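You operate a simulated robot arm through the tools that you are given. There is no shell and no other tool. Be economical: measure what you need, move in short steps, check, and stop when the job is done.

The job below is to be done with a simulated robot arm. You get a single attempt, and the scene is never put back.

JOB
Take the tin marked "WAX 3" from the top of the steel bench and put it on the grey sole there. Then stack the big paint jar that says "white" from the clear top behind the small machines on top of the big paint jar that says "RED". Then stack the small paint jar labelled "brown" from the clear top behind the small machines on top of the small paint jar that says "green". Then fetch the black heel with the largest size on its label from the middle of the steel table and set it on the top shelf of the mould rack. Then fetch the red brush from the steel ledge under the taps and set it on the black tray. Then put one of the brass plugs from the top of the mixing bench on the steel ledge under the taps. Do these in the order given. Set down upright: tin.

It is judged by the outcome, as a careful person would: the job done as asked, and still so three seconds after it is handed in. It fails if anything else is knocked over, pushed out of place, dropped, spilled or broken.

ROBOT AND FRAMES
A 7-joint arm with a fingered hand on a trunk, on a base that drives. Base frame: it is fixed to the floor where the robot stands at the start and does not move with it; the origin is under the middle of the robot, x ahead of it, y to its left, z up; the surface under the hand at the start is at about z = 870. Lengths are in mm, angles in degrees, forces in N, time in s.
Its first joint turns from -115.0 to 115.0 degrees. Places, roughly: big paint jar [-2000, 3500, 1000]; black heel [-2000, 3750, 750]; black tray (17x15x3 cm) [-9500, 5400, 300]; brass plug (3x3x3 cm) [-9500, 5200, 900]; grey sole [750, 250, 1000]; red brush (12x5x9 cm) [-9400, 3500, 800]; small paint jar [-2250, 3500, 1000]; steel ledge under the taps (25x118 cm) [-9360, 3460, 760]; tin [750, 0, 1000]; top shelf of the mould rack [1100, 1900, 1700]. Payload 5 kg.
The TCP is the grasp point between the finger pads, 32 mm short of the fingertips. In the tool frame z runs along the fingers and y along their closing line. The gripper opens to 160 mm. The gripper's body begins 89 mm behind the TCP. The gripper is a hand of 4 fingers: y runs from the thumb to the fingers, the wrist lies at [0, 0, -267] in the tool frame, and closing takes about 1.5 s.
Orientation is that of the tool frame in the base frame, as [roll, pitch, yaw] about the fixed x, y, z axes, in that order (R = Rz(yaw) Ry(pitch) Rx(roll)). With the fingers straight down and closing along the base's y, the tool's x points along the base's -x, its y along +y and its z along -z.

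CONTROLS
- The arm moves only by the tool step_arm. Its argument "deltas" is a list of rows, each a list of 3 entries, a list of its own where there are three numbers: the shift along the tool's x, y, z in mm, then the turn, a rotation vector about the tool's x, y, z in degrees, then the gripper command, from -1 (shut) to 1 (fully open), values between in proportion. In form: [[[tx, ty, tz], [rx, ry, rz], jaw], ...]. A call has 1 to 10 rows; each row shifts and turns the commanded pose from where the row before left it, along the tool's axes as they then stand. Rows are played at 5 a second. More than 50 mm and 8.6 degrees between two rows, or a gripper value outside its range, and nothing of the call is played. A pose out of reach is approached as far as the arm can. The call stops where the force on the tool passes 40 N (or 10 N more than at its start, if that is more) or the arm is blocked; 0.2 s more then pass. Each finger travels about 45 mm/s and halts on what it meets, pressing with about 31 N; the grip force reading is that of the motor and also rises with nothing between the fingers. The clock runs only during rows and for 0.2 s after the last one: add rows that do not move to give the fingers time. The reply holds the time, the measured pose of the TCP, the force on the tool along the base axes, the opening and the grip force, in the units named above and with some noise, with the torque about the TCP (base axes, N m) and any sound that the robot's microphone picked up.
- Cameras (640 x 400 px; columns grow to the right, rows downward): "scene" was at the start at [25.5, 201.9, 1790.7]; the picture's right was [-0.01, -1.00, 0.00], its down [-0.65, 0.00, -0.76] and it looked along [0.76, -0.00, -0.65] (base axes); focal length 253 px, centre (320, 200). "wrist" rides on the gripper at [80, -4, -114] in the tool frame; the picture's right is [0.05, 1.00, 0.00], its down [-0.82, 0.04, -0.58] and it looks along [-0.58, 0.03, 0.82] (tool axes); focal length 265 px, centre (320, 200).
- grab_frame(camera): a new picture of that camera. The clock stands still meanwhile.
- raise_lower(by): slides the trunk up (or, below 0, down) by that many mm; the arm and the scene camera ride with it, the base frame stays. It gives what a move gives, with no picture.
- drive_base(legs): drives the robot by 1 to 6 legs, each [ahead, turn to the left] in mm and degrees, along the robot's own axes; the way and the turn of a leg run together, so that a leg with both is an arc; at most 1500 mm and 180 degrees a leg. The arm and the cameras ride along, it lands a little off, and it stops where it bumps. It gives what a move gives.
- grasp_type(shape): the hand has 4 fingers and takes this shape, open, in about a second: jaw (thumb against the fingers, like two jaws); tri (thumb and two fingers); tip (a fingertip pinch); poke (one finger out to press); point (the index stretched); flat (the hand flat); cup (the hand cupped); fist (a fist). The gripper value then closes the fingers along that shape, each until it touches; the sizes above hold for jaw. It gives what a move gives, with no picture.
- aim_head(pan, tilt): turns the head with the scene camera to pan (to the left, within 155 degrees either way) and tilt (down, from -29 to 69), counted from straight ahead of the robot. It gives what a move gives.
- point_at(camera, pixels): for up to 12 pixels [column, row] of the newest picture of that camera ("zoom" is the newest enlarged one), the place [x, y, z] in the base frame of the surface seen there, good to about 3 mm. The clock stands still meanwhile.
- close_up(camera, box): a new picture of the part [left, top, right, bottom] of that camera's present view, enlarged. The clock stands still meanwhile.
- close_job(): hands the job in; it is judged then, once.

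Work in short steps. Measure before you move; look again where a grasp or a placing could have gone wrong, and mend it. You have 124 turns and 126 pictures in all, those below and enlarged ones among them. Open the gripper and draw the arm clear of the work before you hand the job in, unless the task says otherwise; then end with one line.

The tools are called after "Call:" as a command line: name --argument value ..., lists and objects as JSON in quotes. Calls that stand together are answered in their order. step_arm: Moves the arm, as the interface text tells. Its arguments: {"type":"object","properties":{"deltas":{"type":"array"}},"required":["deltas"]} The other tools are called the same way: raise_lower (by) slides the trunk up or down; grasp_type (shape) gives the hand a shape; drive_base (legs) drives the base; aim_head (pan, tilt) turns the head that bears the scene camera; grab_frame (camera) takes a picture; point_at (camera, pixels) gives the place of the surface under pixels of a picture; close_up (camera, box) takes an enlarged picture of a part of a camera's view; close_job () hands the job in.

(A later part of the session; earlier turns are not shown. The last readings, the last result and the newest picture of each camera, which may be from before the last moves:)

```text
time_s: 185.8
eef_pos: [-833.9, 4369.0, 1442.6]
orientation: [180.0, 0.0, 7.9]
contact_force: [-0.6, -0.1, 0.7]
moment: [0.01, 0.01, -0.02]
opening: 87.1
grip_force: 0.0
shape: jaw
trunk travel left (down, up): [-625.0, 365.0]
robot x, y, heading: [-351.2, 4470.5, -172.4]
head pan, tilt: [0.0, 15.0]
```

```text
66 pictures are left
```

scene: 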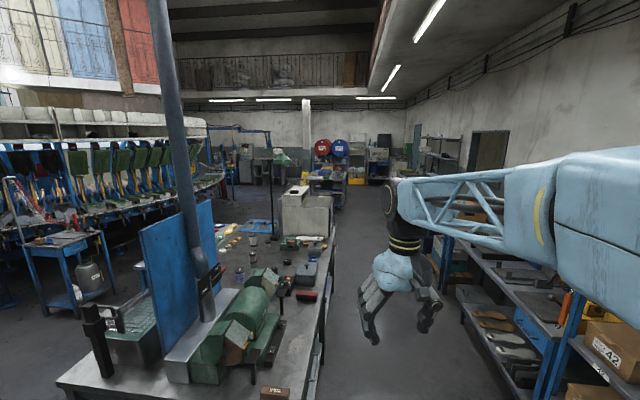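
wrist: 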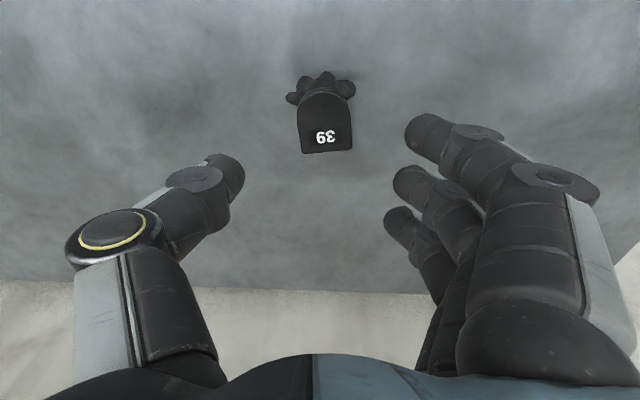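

I check the aisle further ahead.

Call:
point_at --camera "scene" --pixels '[[330, 240], [345, 210], [350, 185], [335, 190], [420, 220], [445, 270], [355, 183], [410, 180], [328, 180], [300, 215], [372, 175], [440, 180]]'

Call:
close_up --camera "scene" --box '[200, 110, 520, 310]'

```text
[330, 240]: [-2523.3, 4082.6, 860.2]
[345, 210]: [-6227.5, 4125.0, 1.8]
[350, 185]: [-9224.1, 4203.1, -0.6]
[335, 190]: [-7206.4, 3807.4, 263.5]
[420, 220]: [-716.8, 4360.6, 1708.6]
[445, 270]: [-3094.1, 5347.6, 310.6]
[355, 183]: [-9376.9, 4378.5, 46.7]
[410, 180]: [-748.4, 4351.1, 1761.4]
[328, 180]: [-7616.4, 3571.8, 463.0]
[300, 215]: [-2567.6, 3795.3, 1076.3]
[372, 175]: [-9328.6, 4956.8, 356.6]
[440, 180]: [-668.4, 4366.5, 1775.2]
```

```text
2.00 times, centred on (360, 210) of scene
```

zoom: 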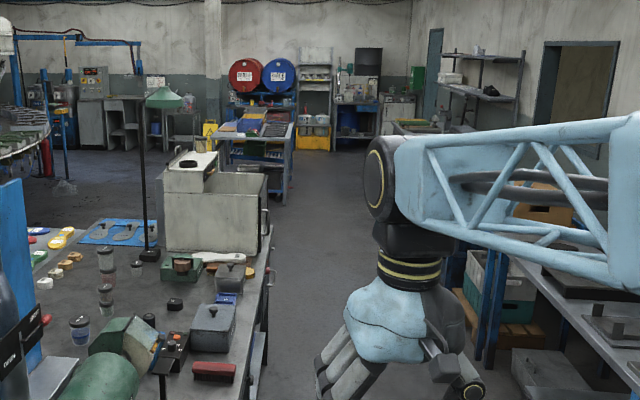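

The aisle is free to about x=−6500. I straighten and drive there.

Call:
drive_base --legs '[[0, -7.6], [1500, -1], [1500, 0], [1500, 0], [1200, 0]]'

Call:
grab_frame --camera "scene"

```text
time_s: 213.6
eef_pos: [-6540.6, 4701.8, 1442.0]
orientation: [180.0, -0.1, -2.6]
contact_force: [-0.8, -0.3, -0.5]
moment: [-0.01, 0.01, -0.01]
opening: 87.2
grip_force: 0.1
shape: jaw
trunk travel left (down, up): [-625.0, 365.0]
robot x, y, heading: [-6050.3, 4711.6, 176.8]
head pan, tilt: [0.0, 15.0]
```

```text
64 pictures are left
```

scene: 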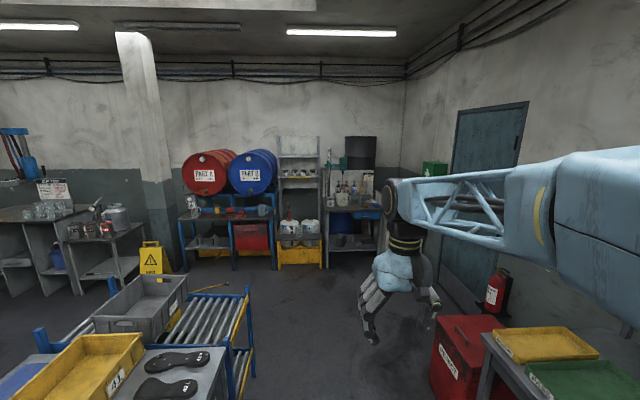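

Barrels with taps and ledge at (205–270,215), mixing bench at (355,200). I zoom and measure.

Call:
close_up --camera "scene" --box '[160, 130, 400, 280]'

Call:
point_at --camera "scene" --pixels '[[225, 215], [255, 215], [185, 218], [300, 265], [350, 210], [335, 248], [250, 285], [245, 370], [440, 390], [290, 235], [275, 262], [340, 265]]'

```text
2.67 times, centred on (280, 205) of scene
```

zoom: 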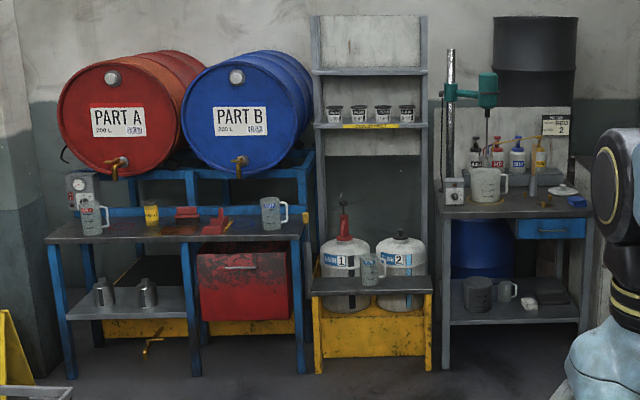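

```text
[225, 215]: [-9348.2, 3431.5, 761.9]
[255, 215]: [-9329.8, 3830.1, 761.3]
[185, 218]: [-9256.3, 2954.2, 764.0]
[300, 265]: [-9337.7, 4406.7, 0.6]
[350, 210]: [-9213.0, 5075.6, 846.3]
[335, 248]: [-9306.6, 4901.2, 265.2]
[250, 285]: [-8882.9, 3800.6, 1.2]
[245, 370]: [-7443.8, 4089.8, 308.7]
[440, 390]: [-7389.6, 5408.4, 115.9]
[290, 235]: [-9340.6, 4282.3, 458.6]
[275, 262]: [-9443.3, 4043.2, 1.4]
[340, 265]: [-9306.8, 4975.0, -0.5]
```

I drive on to x≈−8400 and look at the ledge area.

Call:
drive_base --legs '[[0, 3.2], [1300, 0], [1050, 0], [0, 45]]'

Call:
aim_head --pan 0 --tilt 30

Call:
grab_frame --camera "scene"

Call:
aim_head --pan -60 --tilt 30

Call:
grab_frame --camera "scene"

```text
time_s: 227.7
eef_pos: [-8742.8, 4380.7, 1442.0]
orientation: [179.9, 0.0, 42.8]
contact_force: [-0.8, -0.6, -0.3]
moment: [0.02, -0.02, 0.01]
opening: 87.2
grip_force: 0.1
shape: jaw
trunk travel left (down, up): [-625.0, 365.0]
robot x, y, heading: [-8402.1, 4740.2, -137.7]
head pan, tilt: [0.0, 15.0]
```

```text
time_s: 228.5
eef_pos: [-8741.7, 4380.9, 1442.3]
orientation: [180.0, 0.0, 42.8]
contact_force: [0.3, 0.0, -0.3]
moment: [0.03, 0.06, -0.01]
opening: 87.4
grip_force: 0.0
shape: jaw
trunk travel left (down, up): [-625.0, 365.0]
robot x, y, heading: [-8408.3, 4740.4, -137.6]
head pan, tilt: [0.0, 30.0]
```

```text
62 pictures are left
```

scene: 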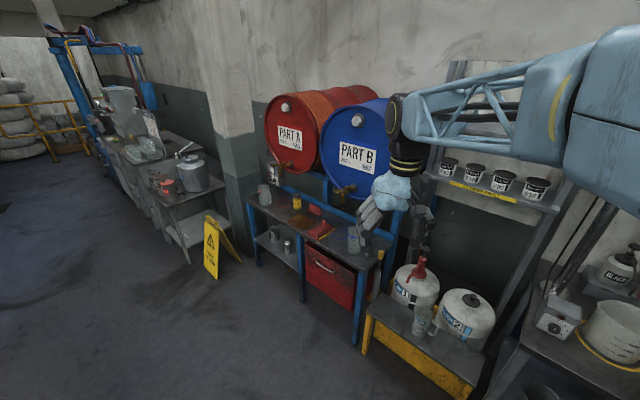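

```text
time_s: 229.8
eef_pos: [-8742.1, 4380.6, 1443.1]
orientation: [-179.9, -0.1, 42.8]
contact_force: [0.8, -0.7, -0.6]
moment: [0.03, -0.01, 0.0]
opening: 87.3
grip_force: 0.0
shape: jaw
trunk travel left (down, up): [-625.0, 365.0]
robot x, y, heading: [-8405.0, 4734.4, -137.6]
head pan, tilt: [-60.0, 30.0]
```

```text
61 pictures are left
```

scene: 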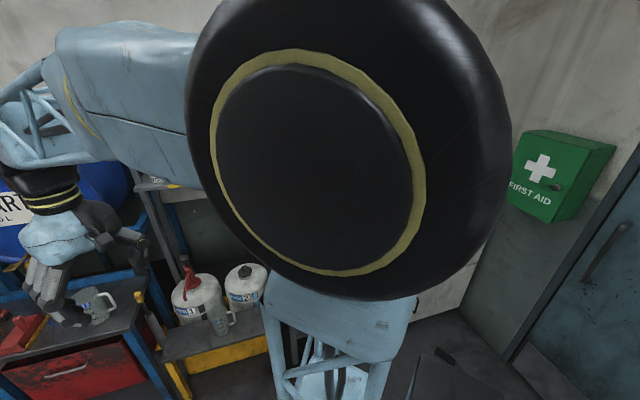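

I drive to a point in front of the ledge with the arm kept short of the barrels.

Call:
drive_base --legs '[[0, 37.9], [1150, 0], [0, -80]]'

Call:
aim_head --pan 0 --tilt 35

Call:
grab_frame --camera "scene"

```text
time_s: 241.2
eef_pos: [-9079.3, 3571.3, 1442.8]
orientation: [-179.9, 0.0, -0.3]
contact_force: [0.0, -0.2, 0.6]
moment: [0.0, 0.01, -0.01]
opening: 87.1
grip_force: 0.2
shape: jaw
trunk travel left (down, up): [-625.0, 365.0]
robot x, y, heading: [-8592.0, 3604.6, 179.0]
head pan, tilt: [-60.0, 30.0]
```

```text
time_s: 242.5
eef_pos: [-9078.7, 3572.2, 1442.3]
orientation: [-180.0, 0.0, -0.3]
contact_force: [0.3, -0.4, 0.3]
moment: [-0.02, 0.0, 0.01]
opening: 87.0
grip_force: 0.0
shape: jaw
trunk travel left (down, up): [-625.0, 365.0]
robot x, y, heading: [-8582.9, 3605.8, 179.3]
head pan, tilt: [0.0, 35.0]
```

```text
60 pictures are left
```

scene: 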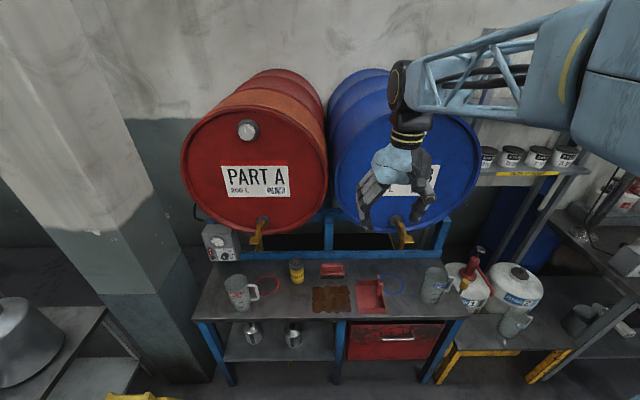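

I zoom in on the red objects.

Call:
close_up --camera "scene" --box '[210, 220, 466, 380]'

Call:
point_at --camera "zoom" --pixels '[[303, 118], [330, 118], [275, 118], [303, 140], [303, 110], [395, 160], [400, 200], [400, 230], [300, 190], [300, 225], [480, 50], [460, 30]]'

```text
2.50 times, centred on (338, 300) of scene
```

zoom: 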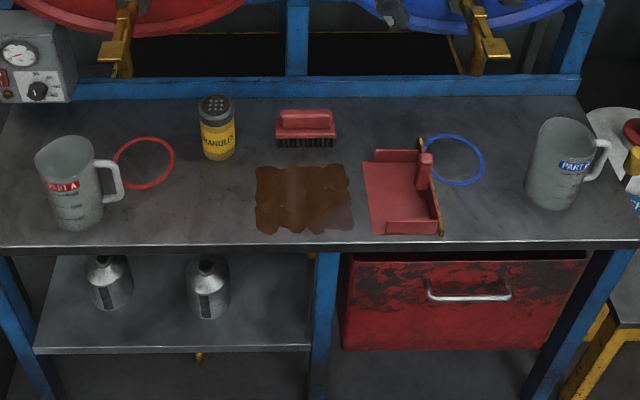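

```text
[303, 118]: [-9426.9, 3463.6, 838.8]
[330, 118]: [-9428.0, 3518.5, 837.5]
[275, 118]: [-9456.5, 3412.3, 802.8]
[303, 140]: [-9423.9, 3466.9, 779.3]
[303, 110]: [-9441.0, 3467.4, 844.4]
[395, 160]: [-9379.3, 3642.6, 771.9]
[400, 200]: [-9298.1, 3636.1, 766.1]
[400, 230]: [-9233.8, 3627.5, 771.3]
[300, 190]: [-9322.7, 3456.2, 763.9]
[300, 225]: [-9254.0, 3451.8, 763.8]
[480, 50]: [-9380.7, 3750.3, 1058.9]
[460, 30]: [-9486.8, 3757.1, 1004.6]
```

The brush stands bristles-down at (−9440,3466), top z 846. I measure the rail, barrels and taps around it.

Call:
point_at --camera "zoom" --pixels '[[250, 80], [250, 92], [350, 80], [220, 10], [390, 15], [296, 40], [340, 128], [336, 140], [275, 140], [305, 146], [217, 100], [110, 55]]'

Call:
close_up --camera "scene" --box '[300, 245, 396, 305]'

```text
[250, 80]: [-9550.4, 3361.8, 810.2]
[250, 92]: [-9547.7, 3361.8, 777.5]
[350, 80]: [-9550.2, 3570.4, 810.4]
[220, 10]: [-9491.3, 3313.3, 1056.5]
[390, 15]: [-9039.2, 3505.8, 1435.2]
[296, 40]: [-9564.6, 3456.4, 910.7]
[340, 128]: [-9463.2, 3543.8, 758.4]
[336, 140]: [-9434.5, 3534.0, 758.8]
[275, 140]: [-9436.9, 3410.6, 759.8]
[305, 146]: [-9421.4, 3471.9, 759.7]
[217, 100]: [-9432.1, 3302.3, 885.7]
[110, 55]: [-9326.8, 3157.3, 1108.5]
```

```text
6.67 times, centred on (348, 275) of scene
```

zoom: 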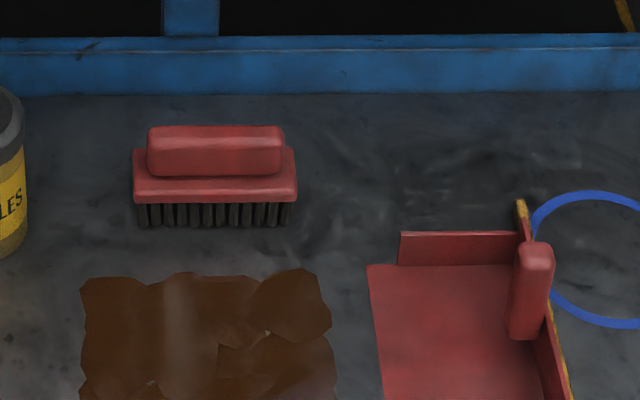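

Plan: grip the brush's top handle across its ends with the tool tilted 60°, which also suits placing under the mixing bench. I lower the trunk 250 mm and move in front of the brush.

Call:
raise_lower --by -250

Call:
step_arm --deltas '[[[-40, 17.7, 0], [0, 0, 0], 0.7], [[-40, 17.7, 0], [0, 0, 0], 0.7], [[-40, 17.7, 0], [0, 0, 0], 0.7], [[-40, 17.7, 0], [0, 0, 0], 0.7], [[-40, 17.7, 0], [0, 0, 0], 0.7], [[-40, 17.7, 0], [0, 0, 0], 0.7], [[0, 0, 30], [0, 0, 0], 0.7], [[0, 0, 40], [0, 0, 0], 0.7]]'

Call:
step_arm --deltas '[[[0, 0, 0], [0, -8.57, 0], 0.7], [[0, 0, 0], [0, -8.57, 0], 0.7], [[0, 0, 0], [0, -8.57, 0], 0.7], [[0, 0, 0], [0, -8.57, 0], 0.7], [[0, 0, 0], [0, -8.57, 0], 0.7], [[0, 0, 0], [0, -8.57, 0], 0.7], [[0, 0, 0], [0, -8.58, 0], 0.7], [[0, 0, 0], [0, 0, 0], 0.7]]'

Call:
grab_frame --camera "wrist"

Call:
grab_frame --camera "scene"

```text
time_s: 245.1
eef_pos: [-9078.9, 3572.1, 1192.0]
orientation: [-179.9, 0.0, -0.3]
contact_force: [-0.4, -0.8, 0.0]
moment: [0.01, 0.02, -0.01]
opening: 87.4
grip_force: 0.0
shape: jaw
trunk travel left (down, up): [-375.0, 615.0]
robot x, y, heading: [-8589.0, 3604.5, 179.2]
head pan, tilt: [0.0, 35.0]
```

```text
time_s: 246.9
eef_pos: [-9317.9, 3471.9, 1123.8]
orientation: [180.0, 0.1, -0.3]
contact_force: [-0.2, 0.3, 0.5]
moment: [0.0, 0.01, -0.02]
opening: 135.9
grip_force: 0.0
shape: jaw
trunk travel left (down, up): [-375.0, 615.0]
robot x, y, heading: [-8586.7, 3604.7, 179.2]
head pan, tilt: [0.0, 35.0]
```

```text
time_s: 248.7
eef_pos: [-9310.6, 3475.7, 1111.3]
orientation: [169.1, 56.5, -15.3]
contact_force: [-1.7, -1.7, 3.0]
moment: [0.05, -0.21, -0.05]
opening: 135.8
grip_force: 0.0
shape: jaw
trunk travel left (down, up): [-375.0, 615.0]
robot x, y, heading: [-8586.8, 3603.7, 179.1]
head pan, tilt: [0.0, 35.0]
```

```text
57 pictures are left
```

wrist: 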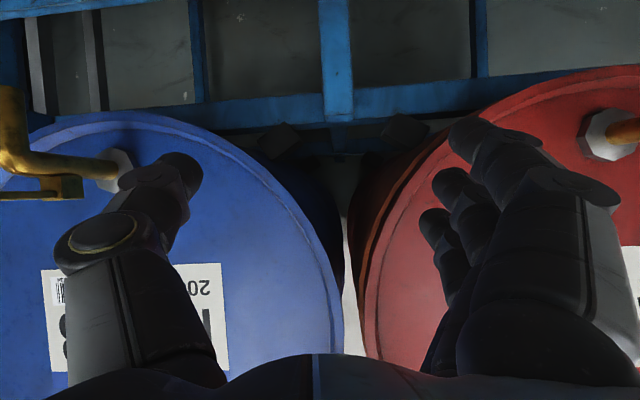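

```text
56 pictures are left
```

scene: 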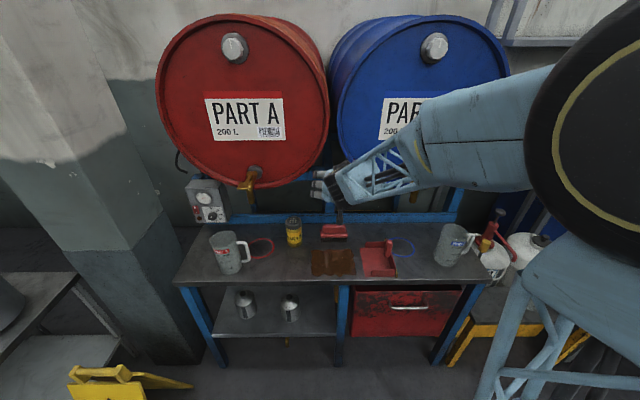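

The wrist could not reach the full 60° this close in (orientation off by ~15°). I back the base 120 mm so the arm stretches more, and move low in front of the brush.

Call:
drive_base --legs '[[-120, 0]]'

Call:
step_arm --deltas '[[[22.4, 0, 36.3], [0, 0, 0], 0.7], [[22.4, 0, 36.3], [0, 0, 0], 0.7], [[22.4, 0, 36.3], [0, 0, 0], 0.7], [[22.4, 0, 36.3], [0, 0, 0], 0.7], [[22.4, 0, 36.3], [0, 0, 0], 0.7], [[22.4, 0, 36.3], [0, 0, 0], 0.7], [[22.4, 0, 36.3], [0, 0, 0], 0.7], [[0, 0, 0], [0, 0, 0], 0.7]]'

Call:
grab_frame --camera "wrist"

```text
time_s: 249.9
eef_pos: [-9198.0, 3465.8, 1122.1]
orientation: [-179.9, 60.0, -0.2]
contact_force: [-0.4, 0.4, 0.4]
moment: [0.0, -0.04, -0.04]
opening: 136.0
grip_force: 0.1
shape: jaw
trunk travel left (down, up): [-375.0, 615.0]
robot x, y, heading: [-8463.9, 3603.5, 178.8]
head pan, tilt: [0.0, 35.0]
```

```text
time_s: 251.7
eef_pos: [-9339.0, 3466.1, 859.2]
orientation: [-179.9, 60.0, -0.3]
contact_force: [-0.2, 0.4, -0.2]
moment: [0.01, 0.03, 0.03]
opening: 135.9
grip_force: 0.1
shape: jaw
trunk travel left (down, up): [-375.0, 615.0]
robot x, y, heading: [-8470.3, 3601.4, 179.4]
head pan, tilt: [0.0, 35.0]
```

```text
55 pictures are left
```

wrist: 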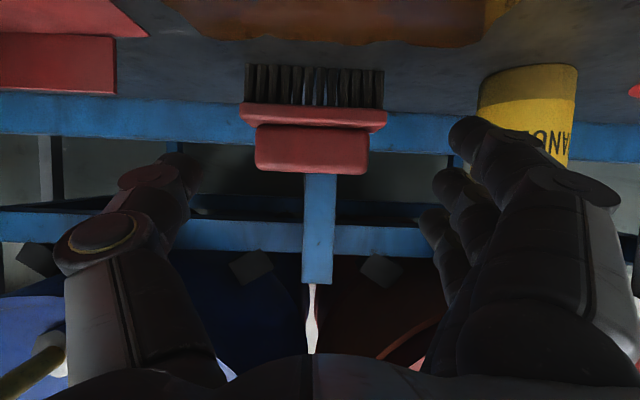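

Orientation is now right. I measure the brush's handle in the wrist view, and the can on the right.

Call:
point_at --camera "wrist" --pixels '[[260, 150], [366, 150], [313, 150], [313, 168], [313, 132], [313, 116], [245, 115], [383, 118], [490, 110], [313, 80]]'

```text
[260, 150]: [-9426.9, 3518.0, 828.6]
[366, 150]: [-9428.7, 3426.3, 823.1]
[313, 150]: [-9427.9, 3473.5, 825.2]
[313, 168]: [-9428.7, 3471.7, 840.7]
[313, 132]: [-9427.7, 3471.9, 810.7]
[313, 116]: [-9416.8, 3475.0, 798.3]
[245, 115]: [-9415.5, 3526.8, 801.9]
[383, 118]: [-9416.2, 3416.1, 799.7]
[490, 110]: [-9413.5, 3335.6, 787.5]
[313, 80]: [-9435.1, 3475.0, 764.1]
```

Handle spans y 3424–3521, z 808–846, x≈−9442. I advance to (−9440,3472,836) with 125 mm opening and close.

Call:
step_arm --deltas '[[[0, -6, 0], [0, 0, 0], 0.58], [[-10.2, 0, 33], [0, 0, 0], 0.58], [[-10.2, 0, 33], [0, 0, 0], 0.58], [[-10.2, 0, 33], [0, 0, 0], 0.58], [[0, 0, 0], [0, 0, 0], 0.58]]'

Call:
grab_frame --camera "wrist"

```text
time_s: 252.9
eef_pos: [-9442.6, 3471.3, 836.9]
orientation: [-179.9, 59.9, -0.3]
contact_force: [0.4, -0.2, 0.4]
moment: [-0.01, 0.02, 0.01]
opening: 126.8
grip_force: 0.2
shape: jaw
trunk travel left (down, up): [-375.0, 615.0]
robot x, y, heading: [-8469.6, 3604.1, 179.1]
head pan, tilt: [0.0, 35.0]
```

```text
54 pictures are left
```

wrist: 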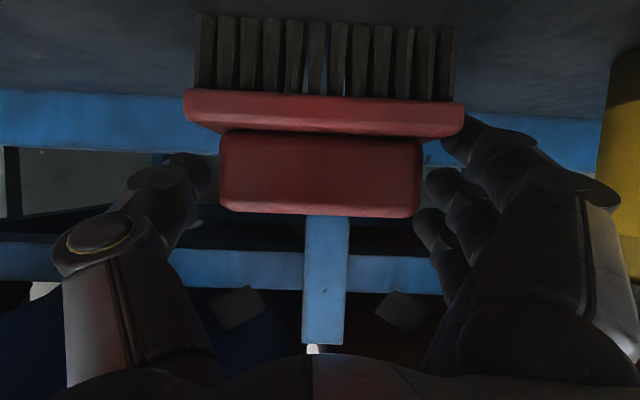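

Thumb and fingers straddle the handle ends. I close.

Call:
step_arm --deltas '[[[0, 0, 0], [0, 0, 0], 0.3], [[0, 0, 0], [0, 0, 0], 0.1], [[0, 0, 0], [0, 0, 0], -0.1], [[0, 0, 0], [0, 0, 0], -0.1], [[0, 0, 0], [0, 0, 0], -0.1], [[0, 0, 0], [0, 0, 0], -0.1], [[0, 0, 0], [0, 0, 0], -0.1]]'

Call:
grab_frame --camera "wrist"

```text
time_s: 254.5
eef_pos: [-9440.6, 3471.8, 837.3]
orientation: [-179.9, 59.9, -0.2]
contact_force: [0.3, 0.1, -0.3]
moment: [-0.03, 0.01, 0.02]
opening: 80.9
grip_force: 0.1
shape: jaw
trunk travel left (down, up): [-375.0, 615.0]
robot x, y, heading: [-8465.6, 3602.3, 179.5]
head pan, tilt: [0.0, 35.0]
```

```text
53 pictures are left
```

wrist: 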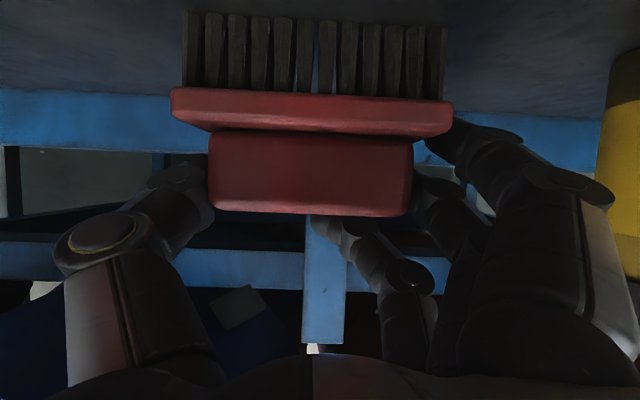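

It touches but the grip force is nil; I command tighter.

Call:
step_arm --deltas '[[[0, 0, 0], [0, 0, 0], -0.4], [[0, 0, 0], [0, 0, 0], -0.6], [[0, 0, 0], [0, 0, 0], -0.6], [[0, 0, 0], [0, 0, 0], -0.6]]'

Call:
grab_frame --camera "wrist"

```text
time_s: 255.5
eef_pos: [-9441.0, 3472.3, 837.7]
orientation: [-179.8, 60.1, -0.2]
contact_force: [-0.1, 0.4, 1.0]
moment: [-0.05, -0.04, 0.0]
opening: 81.3
grip_force: 31.2
shape: jaw
trunk travel left (down, up): [-375.0, 615.0]
robot x, y, heading: [-8468.7, 3605.6, 179.3]
head pan, tilt: [0.0, 35.0]
```

```text
52 pictures are left
```

wrist: 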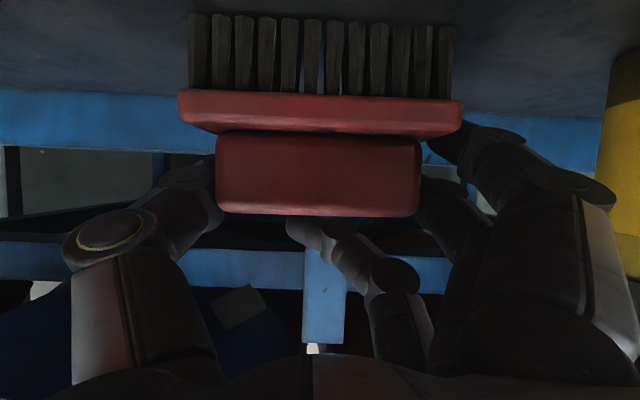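

Gripped at 31 N. I lift 50 mm slowly and check.

Call:
step_arm --deltas '[[[-8.7, 0, -5], [0, 0, 0], -0.6], [[-17.3, 0, -10], [0, 0, 0], -0.6], [[-17.3, 0, -10], [0, 0, 0], -0.6], [[0, 0, 0], [0, 0, 0], -0.6]]'

Call:
grab_frame --camera "wrist"

```text
time_s: 256.5
eef_pos: [-9442.0, 3472.6, 886.1]
orientation: [-179.9, 60.0, -0.2]
contact_force: [0.2, -0.5, -1.0]
moment: [0.01, 0.04, -0.01]
opening: 81.7
grip_force: 30.8
shape: jaw
trunk travel left (down, up): [-375.0, 615.0]
robot x, y, heading: [-8468.2, 3606.0, 179.2]
head pan, tilt: [0.0, 35.0]
```

```text
51 pictures are left
```

wrist: 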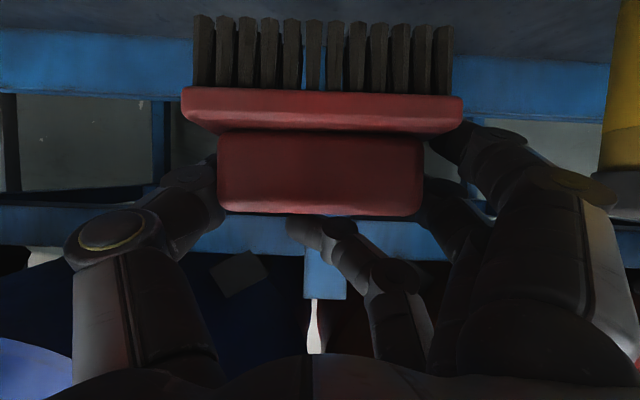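

The brush is held. I back off, draw the arm in by 250 mm, turn left, and reverse towards the mixing bench side, looking at the way first.

Call:
drive_base --legs '[[-330, 0]]'

Call:
step_arm --deltas '[[[20, 0, -34.6], [0, 0, 0], -0.6], [[20, 0, -34.6], [0, 0, 0], -0.6], [[20, 0, -34.6], [0, 0, 0], -0.6], [[20, 0, -34.6], [0, 0, 0], -0.6], [[20, 0, -34.6], [0, 0, 0], -0.6], [[0, 0, 0], [0, 0, 0], -0.6]]'

Call:
aim_head --pan -95 --tilt 30

Call:
grab_frame --camera "scene"

Call:
grab_frame --camera "wrist"

```text
time_s: 258.7
eef_pos: [-9104.8, 3462.7, 884.9]
orientation: [-179.9, 60.1, 0.2]
contact_force: [0.1, -0.1, -1.1]
moment: [0.01, 0.0, -0.01]
opening: 81.7
grip_force: 30.9
shape: jaw
trunk travel left (down, up): [-375.0, 615.0]
robot x, y, heading: [-8133.5, 3600.5, 179.6]
head pan, tilt: [0.0, 35.0]
```

```text
time_s: 260.1
eef_pos: [-8904.5, 3466.3, 888.3]
orientation: [-179.8, 60.0, 0.3]
contact_force: [0.2, 0.7, -1.0]
moment: [0.02, -0.01, -0.01]
opening: 81.8
grip_force: 31.8
shape: jaw
trunk travel left (down, up): [-375.0, 615.0]
robot x, y, heading: [-8134.1, 3599.7, 179.6]
head pan, tilt: [0.0, 35.0]
```

```text
time_s: 261.9
eef_pos: [-8905.6, 3466.1, 887.3]
orientation: [-179.9, 60.0, 0.2]
contact_force: [-0.1, -0.3, -1.6]
moment: [-0.01, -0.05, 0.02]
opening: 81.9
grip_force: 31.0
shape: jaw
trunk travel left (down, up): [-375.0, 615.0]
robot x, y, heading: [-8131.4, 3600.4, 179.6]
head pan, tilt: [-95.0, 30.0]
```

```text
50 pictures are left
```

scene: 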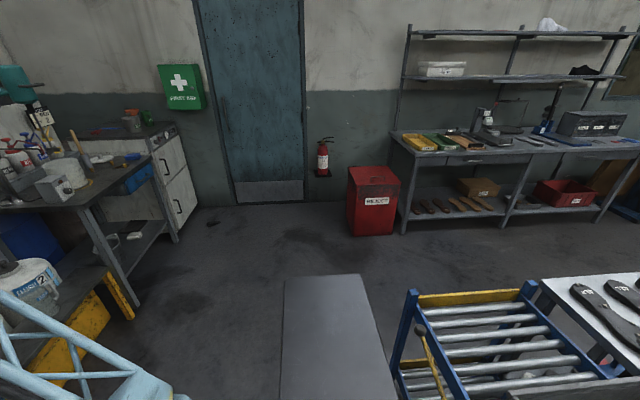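

```text
49 pictures are left
```

wrist: 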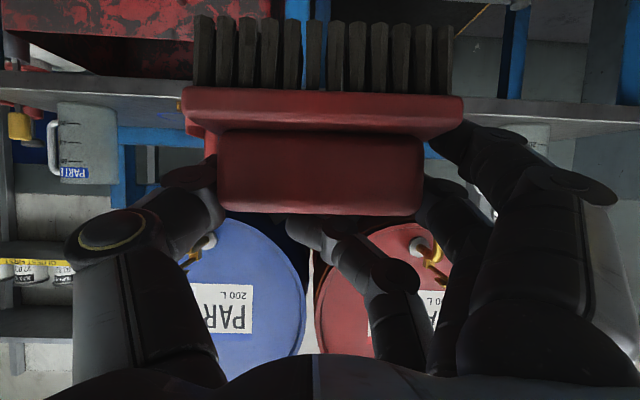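

I measure the bench, shelf, cart and wall here.

Call:
point_at --camera "scene" --pixels '[[140, 305], [75, 200], [175, 240], [395, 330], [270, 205], [348, 230], [110, 190], [130, 236], [150, 232], [180, 150], [150, 160], [105, 240]]'

Call:
close_up --camera "scene" --box '[0, 110, 208, 240]'

```text
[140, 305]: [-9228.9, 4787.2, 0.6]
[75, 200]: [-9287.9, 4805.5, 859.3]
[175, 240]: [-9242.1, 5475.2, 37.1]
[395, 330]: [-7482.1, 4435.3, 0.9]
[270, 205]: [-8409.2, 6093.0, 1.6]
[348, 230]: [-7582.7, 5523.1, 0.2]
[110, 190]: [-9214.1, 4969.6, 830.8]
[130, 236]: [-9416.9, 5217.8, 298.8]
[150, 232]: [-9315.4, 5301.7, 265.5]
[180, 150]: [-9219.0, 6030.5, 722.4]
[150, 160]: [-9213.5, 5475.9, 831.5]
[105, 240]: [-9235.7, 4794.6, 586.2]
```

```text
3.08 times, centred on (104, 175) of scene
```

zoom: 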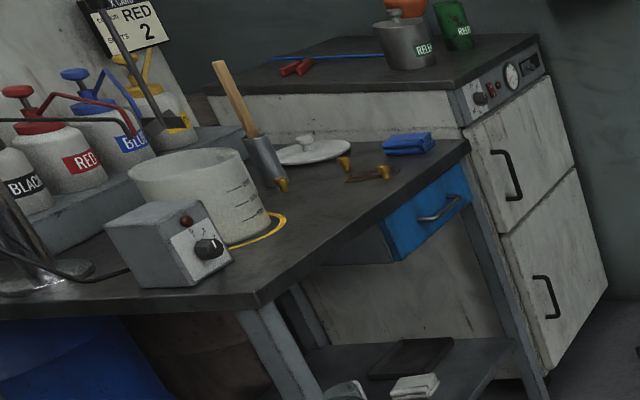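

Clear. I turn left, reverse ~1650 mm, turn back to face the mixing bench.

Call:
drive_base --legs '[[0, 90], [-850, 0], [-750, 0], [0, -90]]'

Call:
aim_head --pan 0 --tilt 35

Call:
grab_frame --camera "scene"

```text
time_s: 278.0
eef_pos: [-8903.3, 5038.8, 887.5]
orientation: [-179.9, 60.0, 0.6]
contact_force: [-0.5, -0.2, -1.5]
moment: [-0.01, 0.02, 0.0]
opening: 82.0
grip_force: 31.6
shape: jaw
trunk travel left (down, up): [-375.0, 615.0]
robot x, y, heading: [-8129.4, 5180.2, -179.6]
head pan, tilt: [-95.0, 30.0]
```

```text
time_s: 279.7
eef_pos: [-8903.0, 5039.7, 886.9]
orientation: [-179.9, 60.1, 0.6]
contact_force: [0.2, -1.4, -1.5]
moment: [0.0, -0.01, 0.02]
opening: 81.8
grip_force: 30.4
shape: jaw
trunk travel left (down, up): [-375.0, 615.0]
robot x, y, heading: [-8130.5, 5180.1, -179.8]
head pan, tilt: [0.0, 35.0]
```

```text
47 pictures are left
```

scene: 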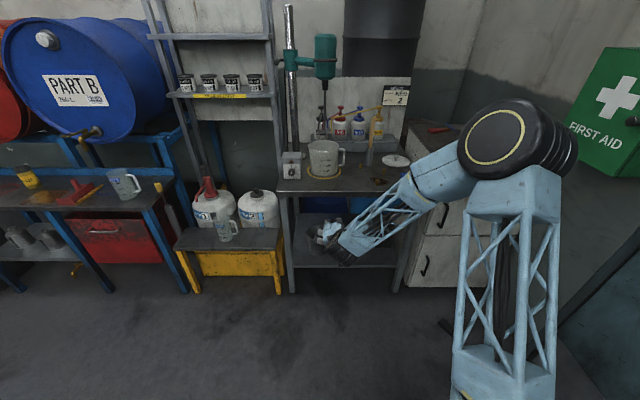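

I lower the trunk fully and look under the bench.

Call:
raise_lower --by -370

Call:
aim_head --pan 0 --tilt 25

Call:
grab_frame --camera "scene"

```text
time_s: 283.2
eef_pos: [-8903.2, 5039.6, 517.5]
orientation: [-179.9, 60.0, 0.6]
contact_force: [-0.3, 1.1, -1.6]
moment: [0.0, 0.02, -0.01]
opening: 81.9
grip_force: 31.3
shape: jaw
trunk travel left (down, up): [-5.0, 985.0]
robot x, y, heading: [-8131.3, 5178.7, -179.8]
head pan, tilt: [0.0, 35.0]
```

```text
time_s: 284.0
eef_pos: [-8903.3, 5039.1, 516.8]
orientation: [-179.9, 60.0, 0.6]
contact_force: [0.2, -1.3, -1.4]
moment: [0.01, -0.01, 0.01]
opening: 81.9
grip_force: 31.2
shape: jaw
trunk travel left (down, up): [-5.0, 985.0]
robot x, y, heading: [-8129.8, 5178.6, -179.9]
head pan, tilt: [0.0, 25.0]
```

```text
46 pictures are left
```

scene: 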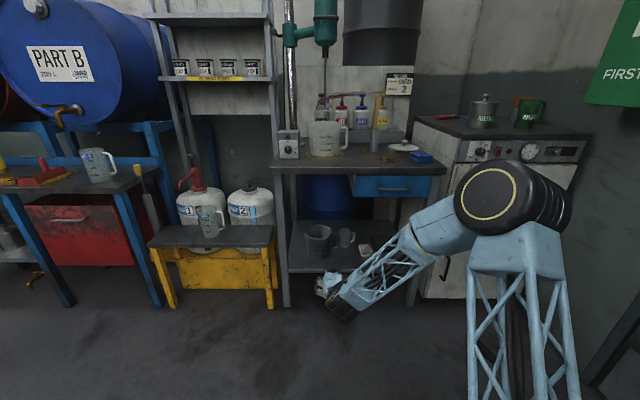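

The forearm hides the tray. I lower the hand to working height and look again.

Call:
step_arm --deltas '[[[30, 30, 17.3], [0, 0, 0], -0.6], [[30, 30, 17.3], [0, 0, 0], -0.6], [[30, 30, 17.3], [0, 0, 0], -0.6], [[30, 30, 17.3], [0, 0, 0], -0.6], [[0, 0, 0], [0, 0, 0], -0.6]]'

Call:
close_up --camera "scene" --box '[260, 160, 500, 310]'

Call:
grab_frame --camera "wrist"

```text
time_s: 285.2
eef_pos: [-8900.7, 4917.3, 377.6]
orientation: [-179.9, 60.0, 0.6]
contact_force: [-0.3, -0.3, -1.5]
moment: [0.01, 0.02, -0.02]
opening: 82.1
grip_force: 30.6
shape: jaw
trunk travel left (down, up): [-5.0, 985.0]
robot x, y, heading: [-8130.1, 5179.0, -180.0]
head pan, tilt: [0.0, 25.0]
```

```text
2.67 times, centred on (380, 235) of scene
```

zoom: 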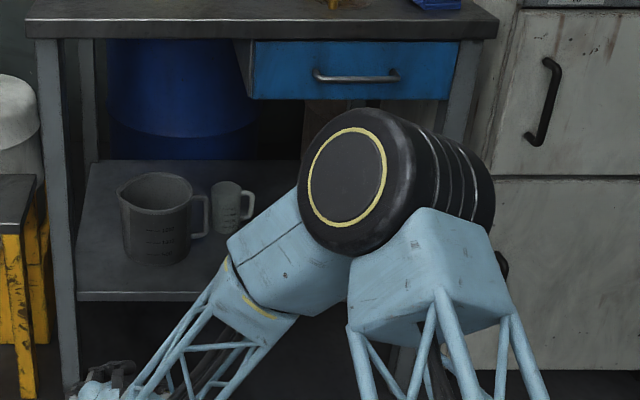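

```text
44 pictures are left
```

wrist: 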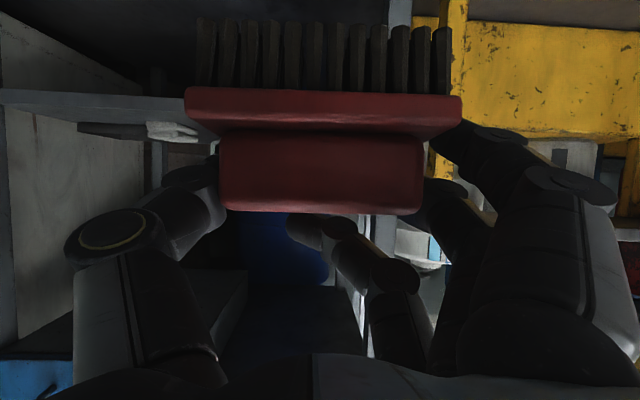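

In the (upside-down) wrist view, the tray's edge is at (110,130) beside the white cloth (172,132). I measure.

Call:
point_at --camera "wrist" --pixels '[[85, 126], [110, 128], [140, 131], [110, 134], [85, 133], [150, 135], [172, 132], [195, 132], [40, 100], [130, 137], [172, 122], [210, 110]]'

Call:
close_up --camera "wrist" --box '[40, 80, 232, 200]'

```text
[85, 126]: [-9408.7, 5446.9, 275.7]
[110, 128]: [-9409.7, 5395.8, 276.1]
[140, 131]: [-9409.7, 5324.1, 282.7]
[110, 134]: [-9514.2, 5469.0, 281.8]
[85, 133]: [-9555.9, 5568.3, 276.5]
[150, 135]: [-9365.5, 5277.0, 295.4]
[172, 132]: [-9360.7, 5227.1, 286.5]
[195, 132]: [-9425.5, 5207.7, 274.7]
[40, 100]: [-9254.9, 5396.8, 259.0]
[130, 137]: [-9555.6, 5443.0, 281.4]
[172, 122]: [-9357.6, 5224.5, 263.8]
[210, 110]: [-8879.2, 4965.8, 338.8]
```

```text
3.33 times, centred on (136, 140) of wrist
```

zoom: 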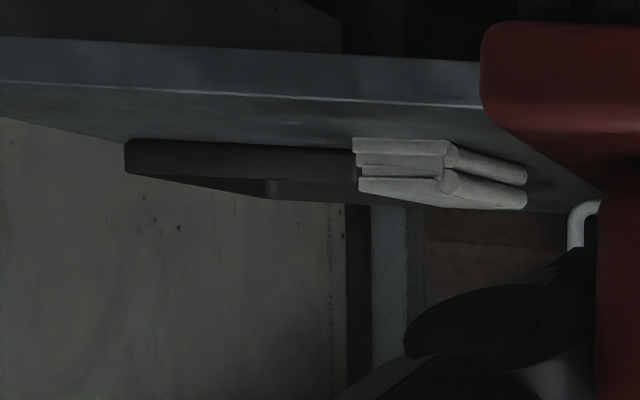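

Tray spans x −9409…−9559, y ≈5292…5460, rim z≈293. I swing the hand to y≈5330 at z≈430 in free space and recheck the bench's right post.

Call:
step_arm --deltas '[[[-4.3, -46, -2.5], [0, 0, 0], -0.6], [[-4.3, -46, -2.5], [0, 0, 0], -0.6], [[-4.3, -46, -2.5], [0, 0, 0], -0.6], [[-4.3, -46, -2.5], [0, 0, 0], -0.6], [[-4.3, -46, -2.5], [0, 0, 0], -0.6], [[-4.3, -46, -2.5], [0, 0, 0], -0.6], [[-4.3, -46, -2.5], [0, 0, 0], -0.6], [[-4.3, -46, -2.5], [0, 0, 0], -0.6], [[-4.3, -46, -2.5], [0, 0, 0], -0.6], [[0, 0, 0], [0, 0, 0], -0.6]]'

Call:
grab_frame --camera "wrist"

Call:
grab_frame --camera "scene"

```text
time_s: 287.4
eef_pos: [-8903.4, 5330.0, 426.5]
orientation: [-180.0, 60.0, 0.8]
contact_force: [-0.2, 0.0, -2.0]
moment: [0.0, -0.01, 0.02]
opening: 81.6
grip_force: 31.5
shape: jaw
trunk travel left (down, up): [-5.0, 985.0]
robot x, y, heading: [-8132.2, 5180.6, -179.8]
head pan, tilt: [0.0, 25.0]
```

```text
42 pictures are left
```

wrist: 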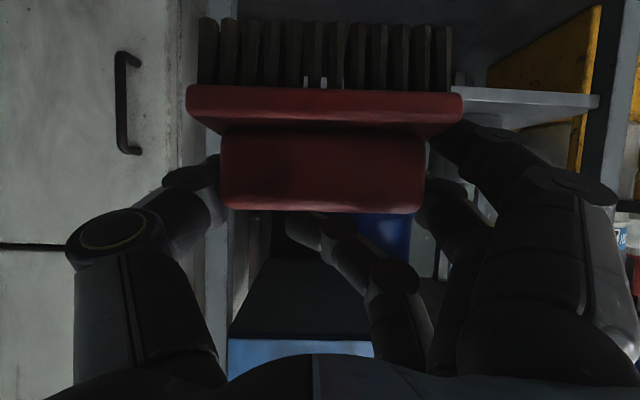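

```text
41 pictures are left
```

scene: 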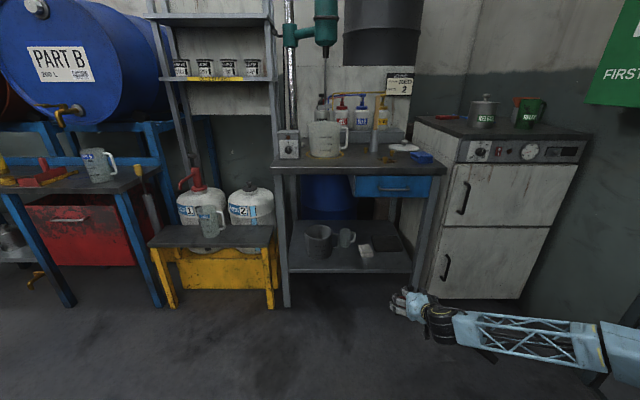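

Now the tray is plainly visible at (388,243). I measure tray, post, cloth, drawer, plugs.

Call:
close_up --camera "scene" --box '[340, 140, 460, 290]'

Call:
point_at --camera "scene" --pixels '[[376, 251], [404, 250], [373, 238], [396, 236], [388, 243], [366, 246], [414, 260], [408, 260], [420, 240], [430, 205], [424, 205], [400, 195]]'

```text
2.67 times, centred on (400, 215) of scene
```

zoom: 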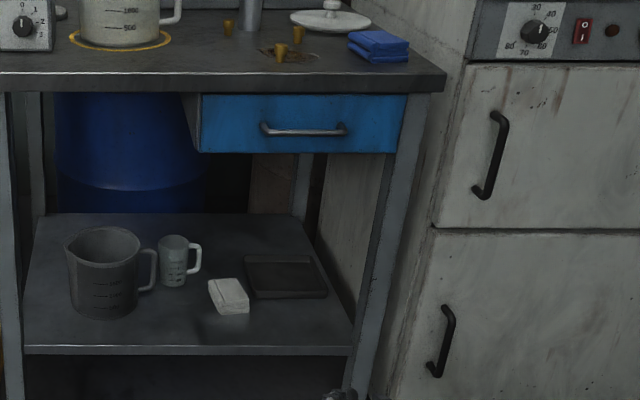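

```text
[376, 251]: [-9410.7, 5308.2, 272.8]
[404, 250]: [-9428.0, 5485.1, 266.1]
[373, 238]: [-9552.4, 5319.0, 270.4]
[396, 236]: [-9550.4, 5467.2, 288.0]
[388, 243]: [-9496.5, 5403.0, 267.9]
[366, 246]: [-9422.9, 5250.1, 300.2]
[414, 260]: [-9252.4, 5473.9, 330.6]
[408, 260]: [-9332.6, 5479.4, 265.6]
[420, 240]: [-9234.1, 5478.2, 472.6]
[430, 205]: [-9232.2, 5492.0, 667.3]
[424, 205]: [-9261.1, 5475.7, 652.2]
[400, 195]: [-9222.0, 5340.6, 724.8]
```

I drive 390 mm ahead, entering under the bench at y≈5330 (post at y≥5470, drawer bottom z≈690).

Call:
drive_base --legs '[[390, 0]]'

Call:
grab_frame --camera "scene"

```text
time_s: 289.9
eef_pos: [-9303.1, 5324.1, 425.9]
orientation: [-180.0, 59.9, 0.9]
contact_force: [0.3, 0.2, -0.6]
moment: [-0.01, -0.04, 0.01]
opening: 81.6
grip_force: 31.0
shape: jaw
trunk travel left (down, up): [-5.0, 985.0]
robot x, y, heading: [-8529.6, 5178.8, -179.6]
head pan, tilt: [0.0, 25.0]
```

```text
39 pictures are left
```

scene: 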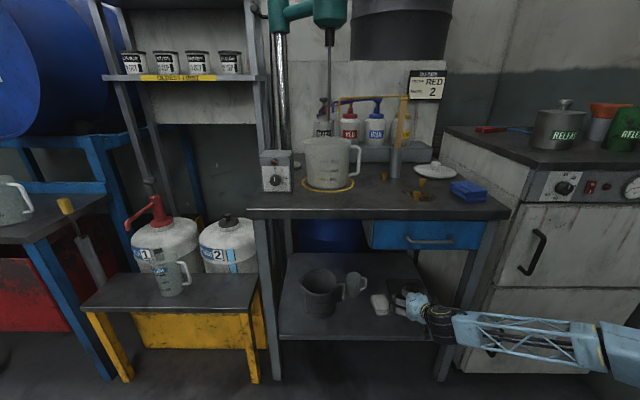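

The forearm comes in from the right; I measure where it runs relative to the post.

Call:
point_at --camera "scene" --pixels '[[635, 345], [600, 340], [530, 330], [470, 320], [440, 315], [425, 305], [415, 300], [460, 335], [530, 350], [472, 285]]'

```text
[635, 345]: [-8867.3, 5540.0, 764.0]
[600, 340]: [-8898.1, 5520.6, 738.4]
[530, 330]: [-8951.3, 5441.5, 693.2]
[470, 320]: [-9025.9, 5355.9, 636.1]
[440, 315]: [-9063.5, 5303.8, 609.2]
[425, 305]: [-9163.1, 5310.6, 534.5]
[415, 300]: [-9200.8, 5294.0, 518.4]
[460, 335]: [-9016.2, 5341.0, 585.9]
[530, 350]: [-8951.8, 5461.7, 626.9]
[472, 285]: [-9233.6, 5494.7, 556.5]
```

The forearm runs at ~45° to the right; stopping at TCP x≈−9452 leaves ~75 mm to the post. I advance at y≈5324, z≈426.

Call:
step_arm --deltas '[[[-18.6, 0, 32.3], [0, 0, 0], -0.6], [[-18.6, 0, 32.3], [0, 0, 0], -0.6], [[-18.6, 0, 32.3], [0, 0, 0], -0.6], [[-18.6, 0, 32.3], [0, 0, 0], -0.6], [[0, 0, 0], [0, 0, 0], -0.6]]'

Call:
grab_frame --camera "scene"

Call:
grab_frame --camera "wrist"

```text
time_s: 291.1
eef_pos: [-9454.8, 5324.9, 429.2]
orientation: [180.0, 60.0, 0.8]
contact_force: [-0.2, 0.8, -2.5]
moment: [-0.04, 0.0, 0.0]
opening: 81.3
grip_force: 31.1
shape: jaw
trunk travel left (down, up): [-5.0, 985.0]
robot x, y, heading: [-8534.6, 5177.1, -179.7]
head pan, tilt: [0.0, 25.0]
```

```text
38 pictures are left
```

scene: 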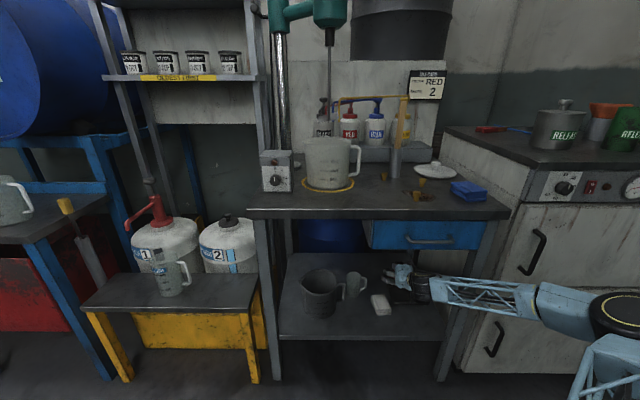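

```text
37 pictures are left
```

wrist: 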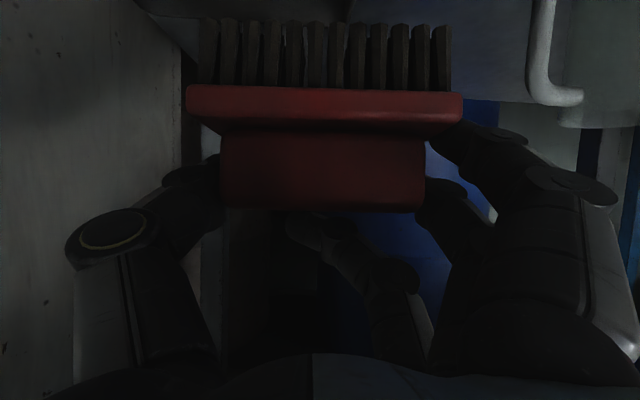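

I measure the forearm's current clearance to the post.

Call:
point_at --camera "scene" --pixels '[[440, 280], [460, 283], [480, 287], [500, 290], [530, 295], [560, 305], [430, 285], [474, 265], [400, 275], [480, 305]]'

```text
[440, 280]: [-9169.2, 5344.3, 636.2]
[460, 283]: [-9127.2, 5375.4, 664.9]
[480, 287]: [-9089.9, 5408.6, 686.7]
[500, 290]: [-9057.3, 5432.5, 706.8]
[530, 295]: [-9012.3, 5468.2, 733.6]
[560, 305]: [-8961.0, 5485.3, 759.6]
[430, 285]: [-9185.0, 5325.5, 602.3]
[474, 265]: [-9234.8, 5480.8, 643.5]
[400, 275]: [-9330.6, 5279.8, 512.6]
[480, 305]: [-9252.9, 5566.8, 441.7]
```

Clearance is fine (~50 mm after the shift). I shift to y≈5373 and descend to z≈353.

Call:
step_arm --deltas '[[[0, -24.5, 0], [0, 0, 0], -0.6], [[0, -24, 0], [0, 0, 0], -0.6], [[22, 0, 12.7], [0, 0, 0], -0.6], [[22, 0, 12.7], [0, 0, 0], -0.6], [[21, 0, 12], [0, 0, 0], -0.6], [[0, 0, 0], [0, 0, 0], -0.6]]'

Call:
close_up --camera "scene" --box '[340, 210, 500, 330]'

Call:
grab_frame --camera "wrist"

```text
time_s: 292.5
eef_pos: [-9451.0, 5371.6, 349.7]
orientation: [-179.9, 60.0, 1.0]
contact_force: [0.4, -0.6, 0.3]
moment: [-0.05, 0.01, -0.02]
opening: 81.6
grip_force: 30.7
shape: jaw
trunk travel left (down, up): [-5.0, 985.0]
robot x, y, heading: [-8531.7, 5177.5, -179.4]
head pan, tilt: [0.0, 25.0]
```

```text
3.33 times, centred on (420, 270) of scene
```

zoom: 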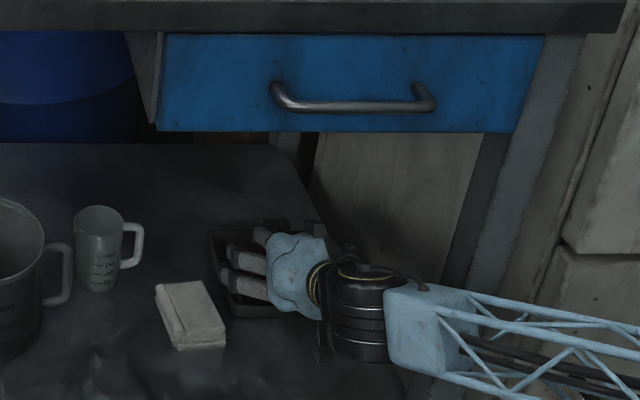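

```text
35 pictures are left
```

wrist: 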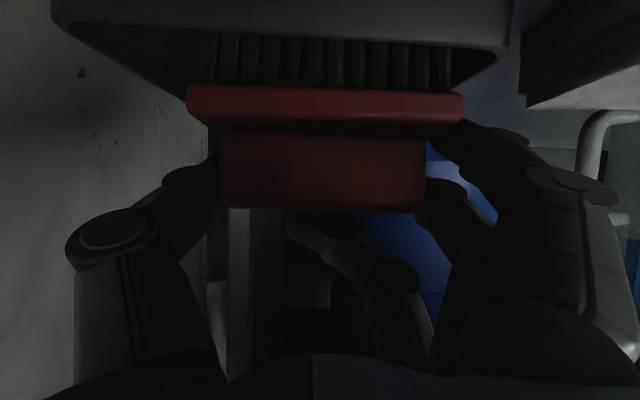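

The brush is inside the tray outline, tips behind the front rim. I creep down.

Call:
step_arm --deltas '[[[2.6, 0, 1.5], [0, 0, 0], -0.6], [[1.7, 0, 1], [0, 0, 0], -0.6], [[0, 0, 0], [0, 0, 0], -0.6]]'

Call:
step_arm --deltas '[[[0.9, 0, 0.5], [0, 0, 0], -0.6], [[0.9, 0, 0.5], [0, 0, 0], -0.6], [[0, 0, 0], [0, 0, 0], -0.6]]'

```text
time_s: 293.3
eef_pos: [-9451.8, 5372.5, 349.0]
orientation: [-179.9, 60.0, 0.9]
contact_force: [-3.2, 1.3, 16.3]
moment: [-0.77, -0.07, -0.14]
opening: 81.5
grip_force: 31.1
shape: jaw
trunk travel left (down, up): [-5.0, 985.0]
robot x, y, heading: [-8530.8, 5178.8, -179.5]
head pan, tilt: [0.0, 25.0]
```

```text
time_s: 294.1
eef_pos: [-9453.2, 5371.5, 347.8]
orientation: [-180.0, 60.0, 0.9]
contact_force: [-5.4, 2.4, 22.7]
moment: [-1.06, -0.14, -0.28]
opening: 81.5
grip_force: 30.9
shape: jaw
trunk travel left (down, up): [-5.0, 985.0]
robot x, y, heading: [-8532.0, 5178.6, -179.5]
head pan, tilt: [0.0, 25.0]
```

Contact at z≈349. I relieve 2.5 mm, open in small steps, and look.

Call:
step_arm --deltas '[[[-2.2, 0, -1.3], [0, 0, 0], -0.6], [[0, 0, 0], [0, 0, 0], 0.0], [[0, 0, 0], [0, 0, 0], 0.15], [[0, 0, 0], [0, 0, 0], 0.3], [[0, 0, 0], [0, 0, 0], 0.45], [[0, 0, 0], [0, 0, 0], 0.45], [[0, 0, 0], [0, 0, 0], 0.45]]'

Call:
grab_frame --camera "wrist"

```text
time_s: 295.7
eef_pos: [-9453.2, 5371.8, 346.2]
orientation: [-180.0, 59.9, 0.9]
contact_force: [0.0, -0.6, -1.0]
moment: [0.02, -0.01, 0.0]
opening: 115.6
grip_force: 0.1
shape: jaw
trunk travel left (down, up): [-5.0, 985.0]
robot x, y, heading: [-8532.3, 5178.2, -179.8]
head pan, tilt: [0.0, 25.0]
```

```text
34 pictures are left
```

wrist: 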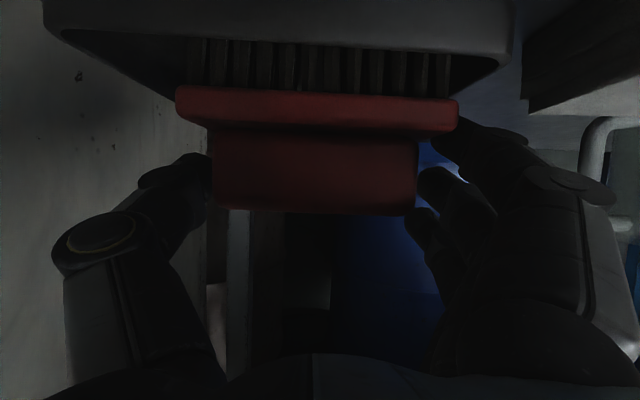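

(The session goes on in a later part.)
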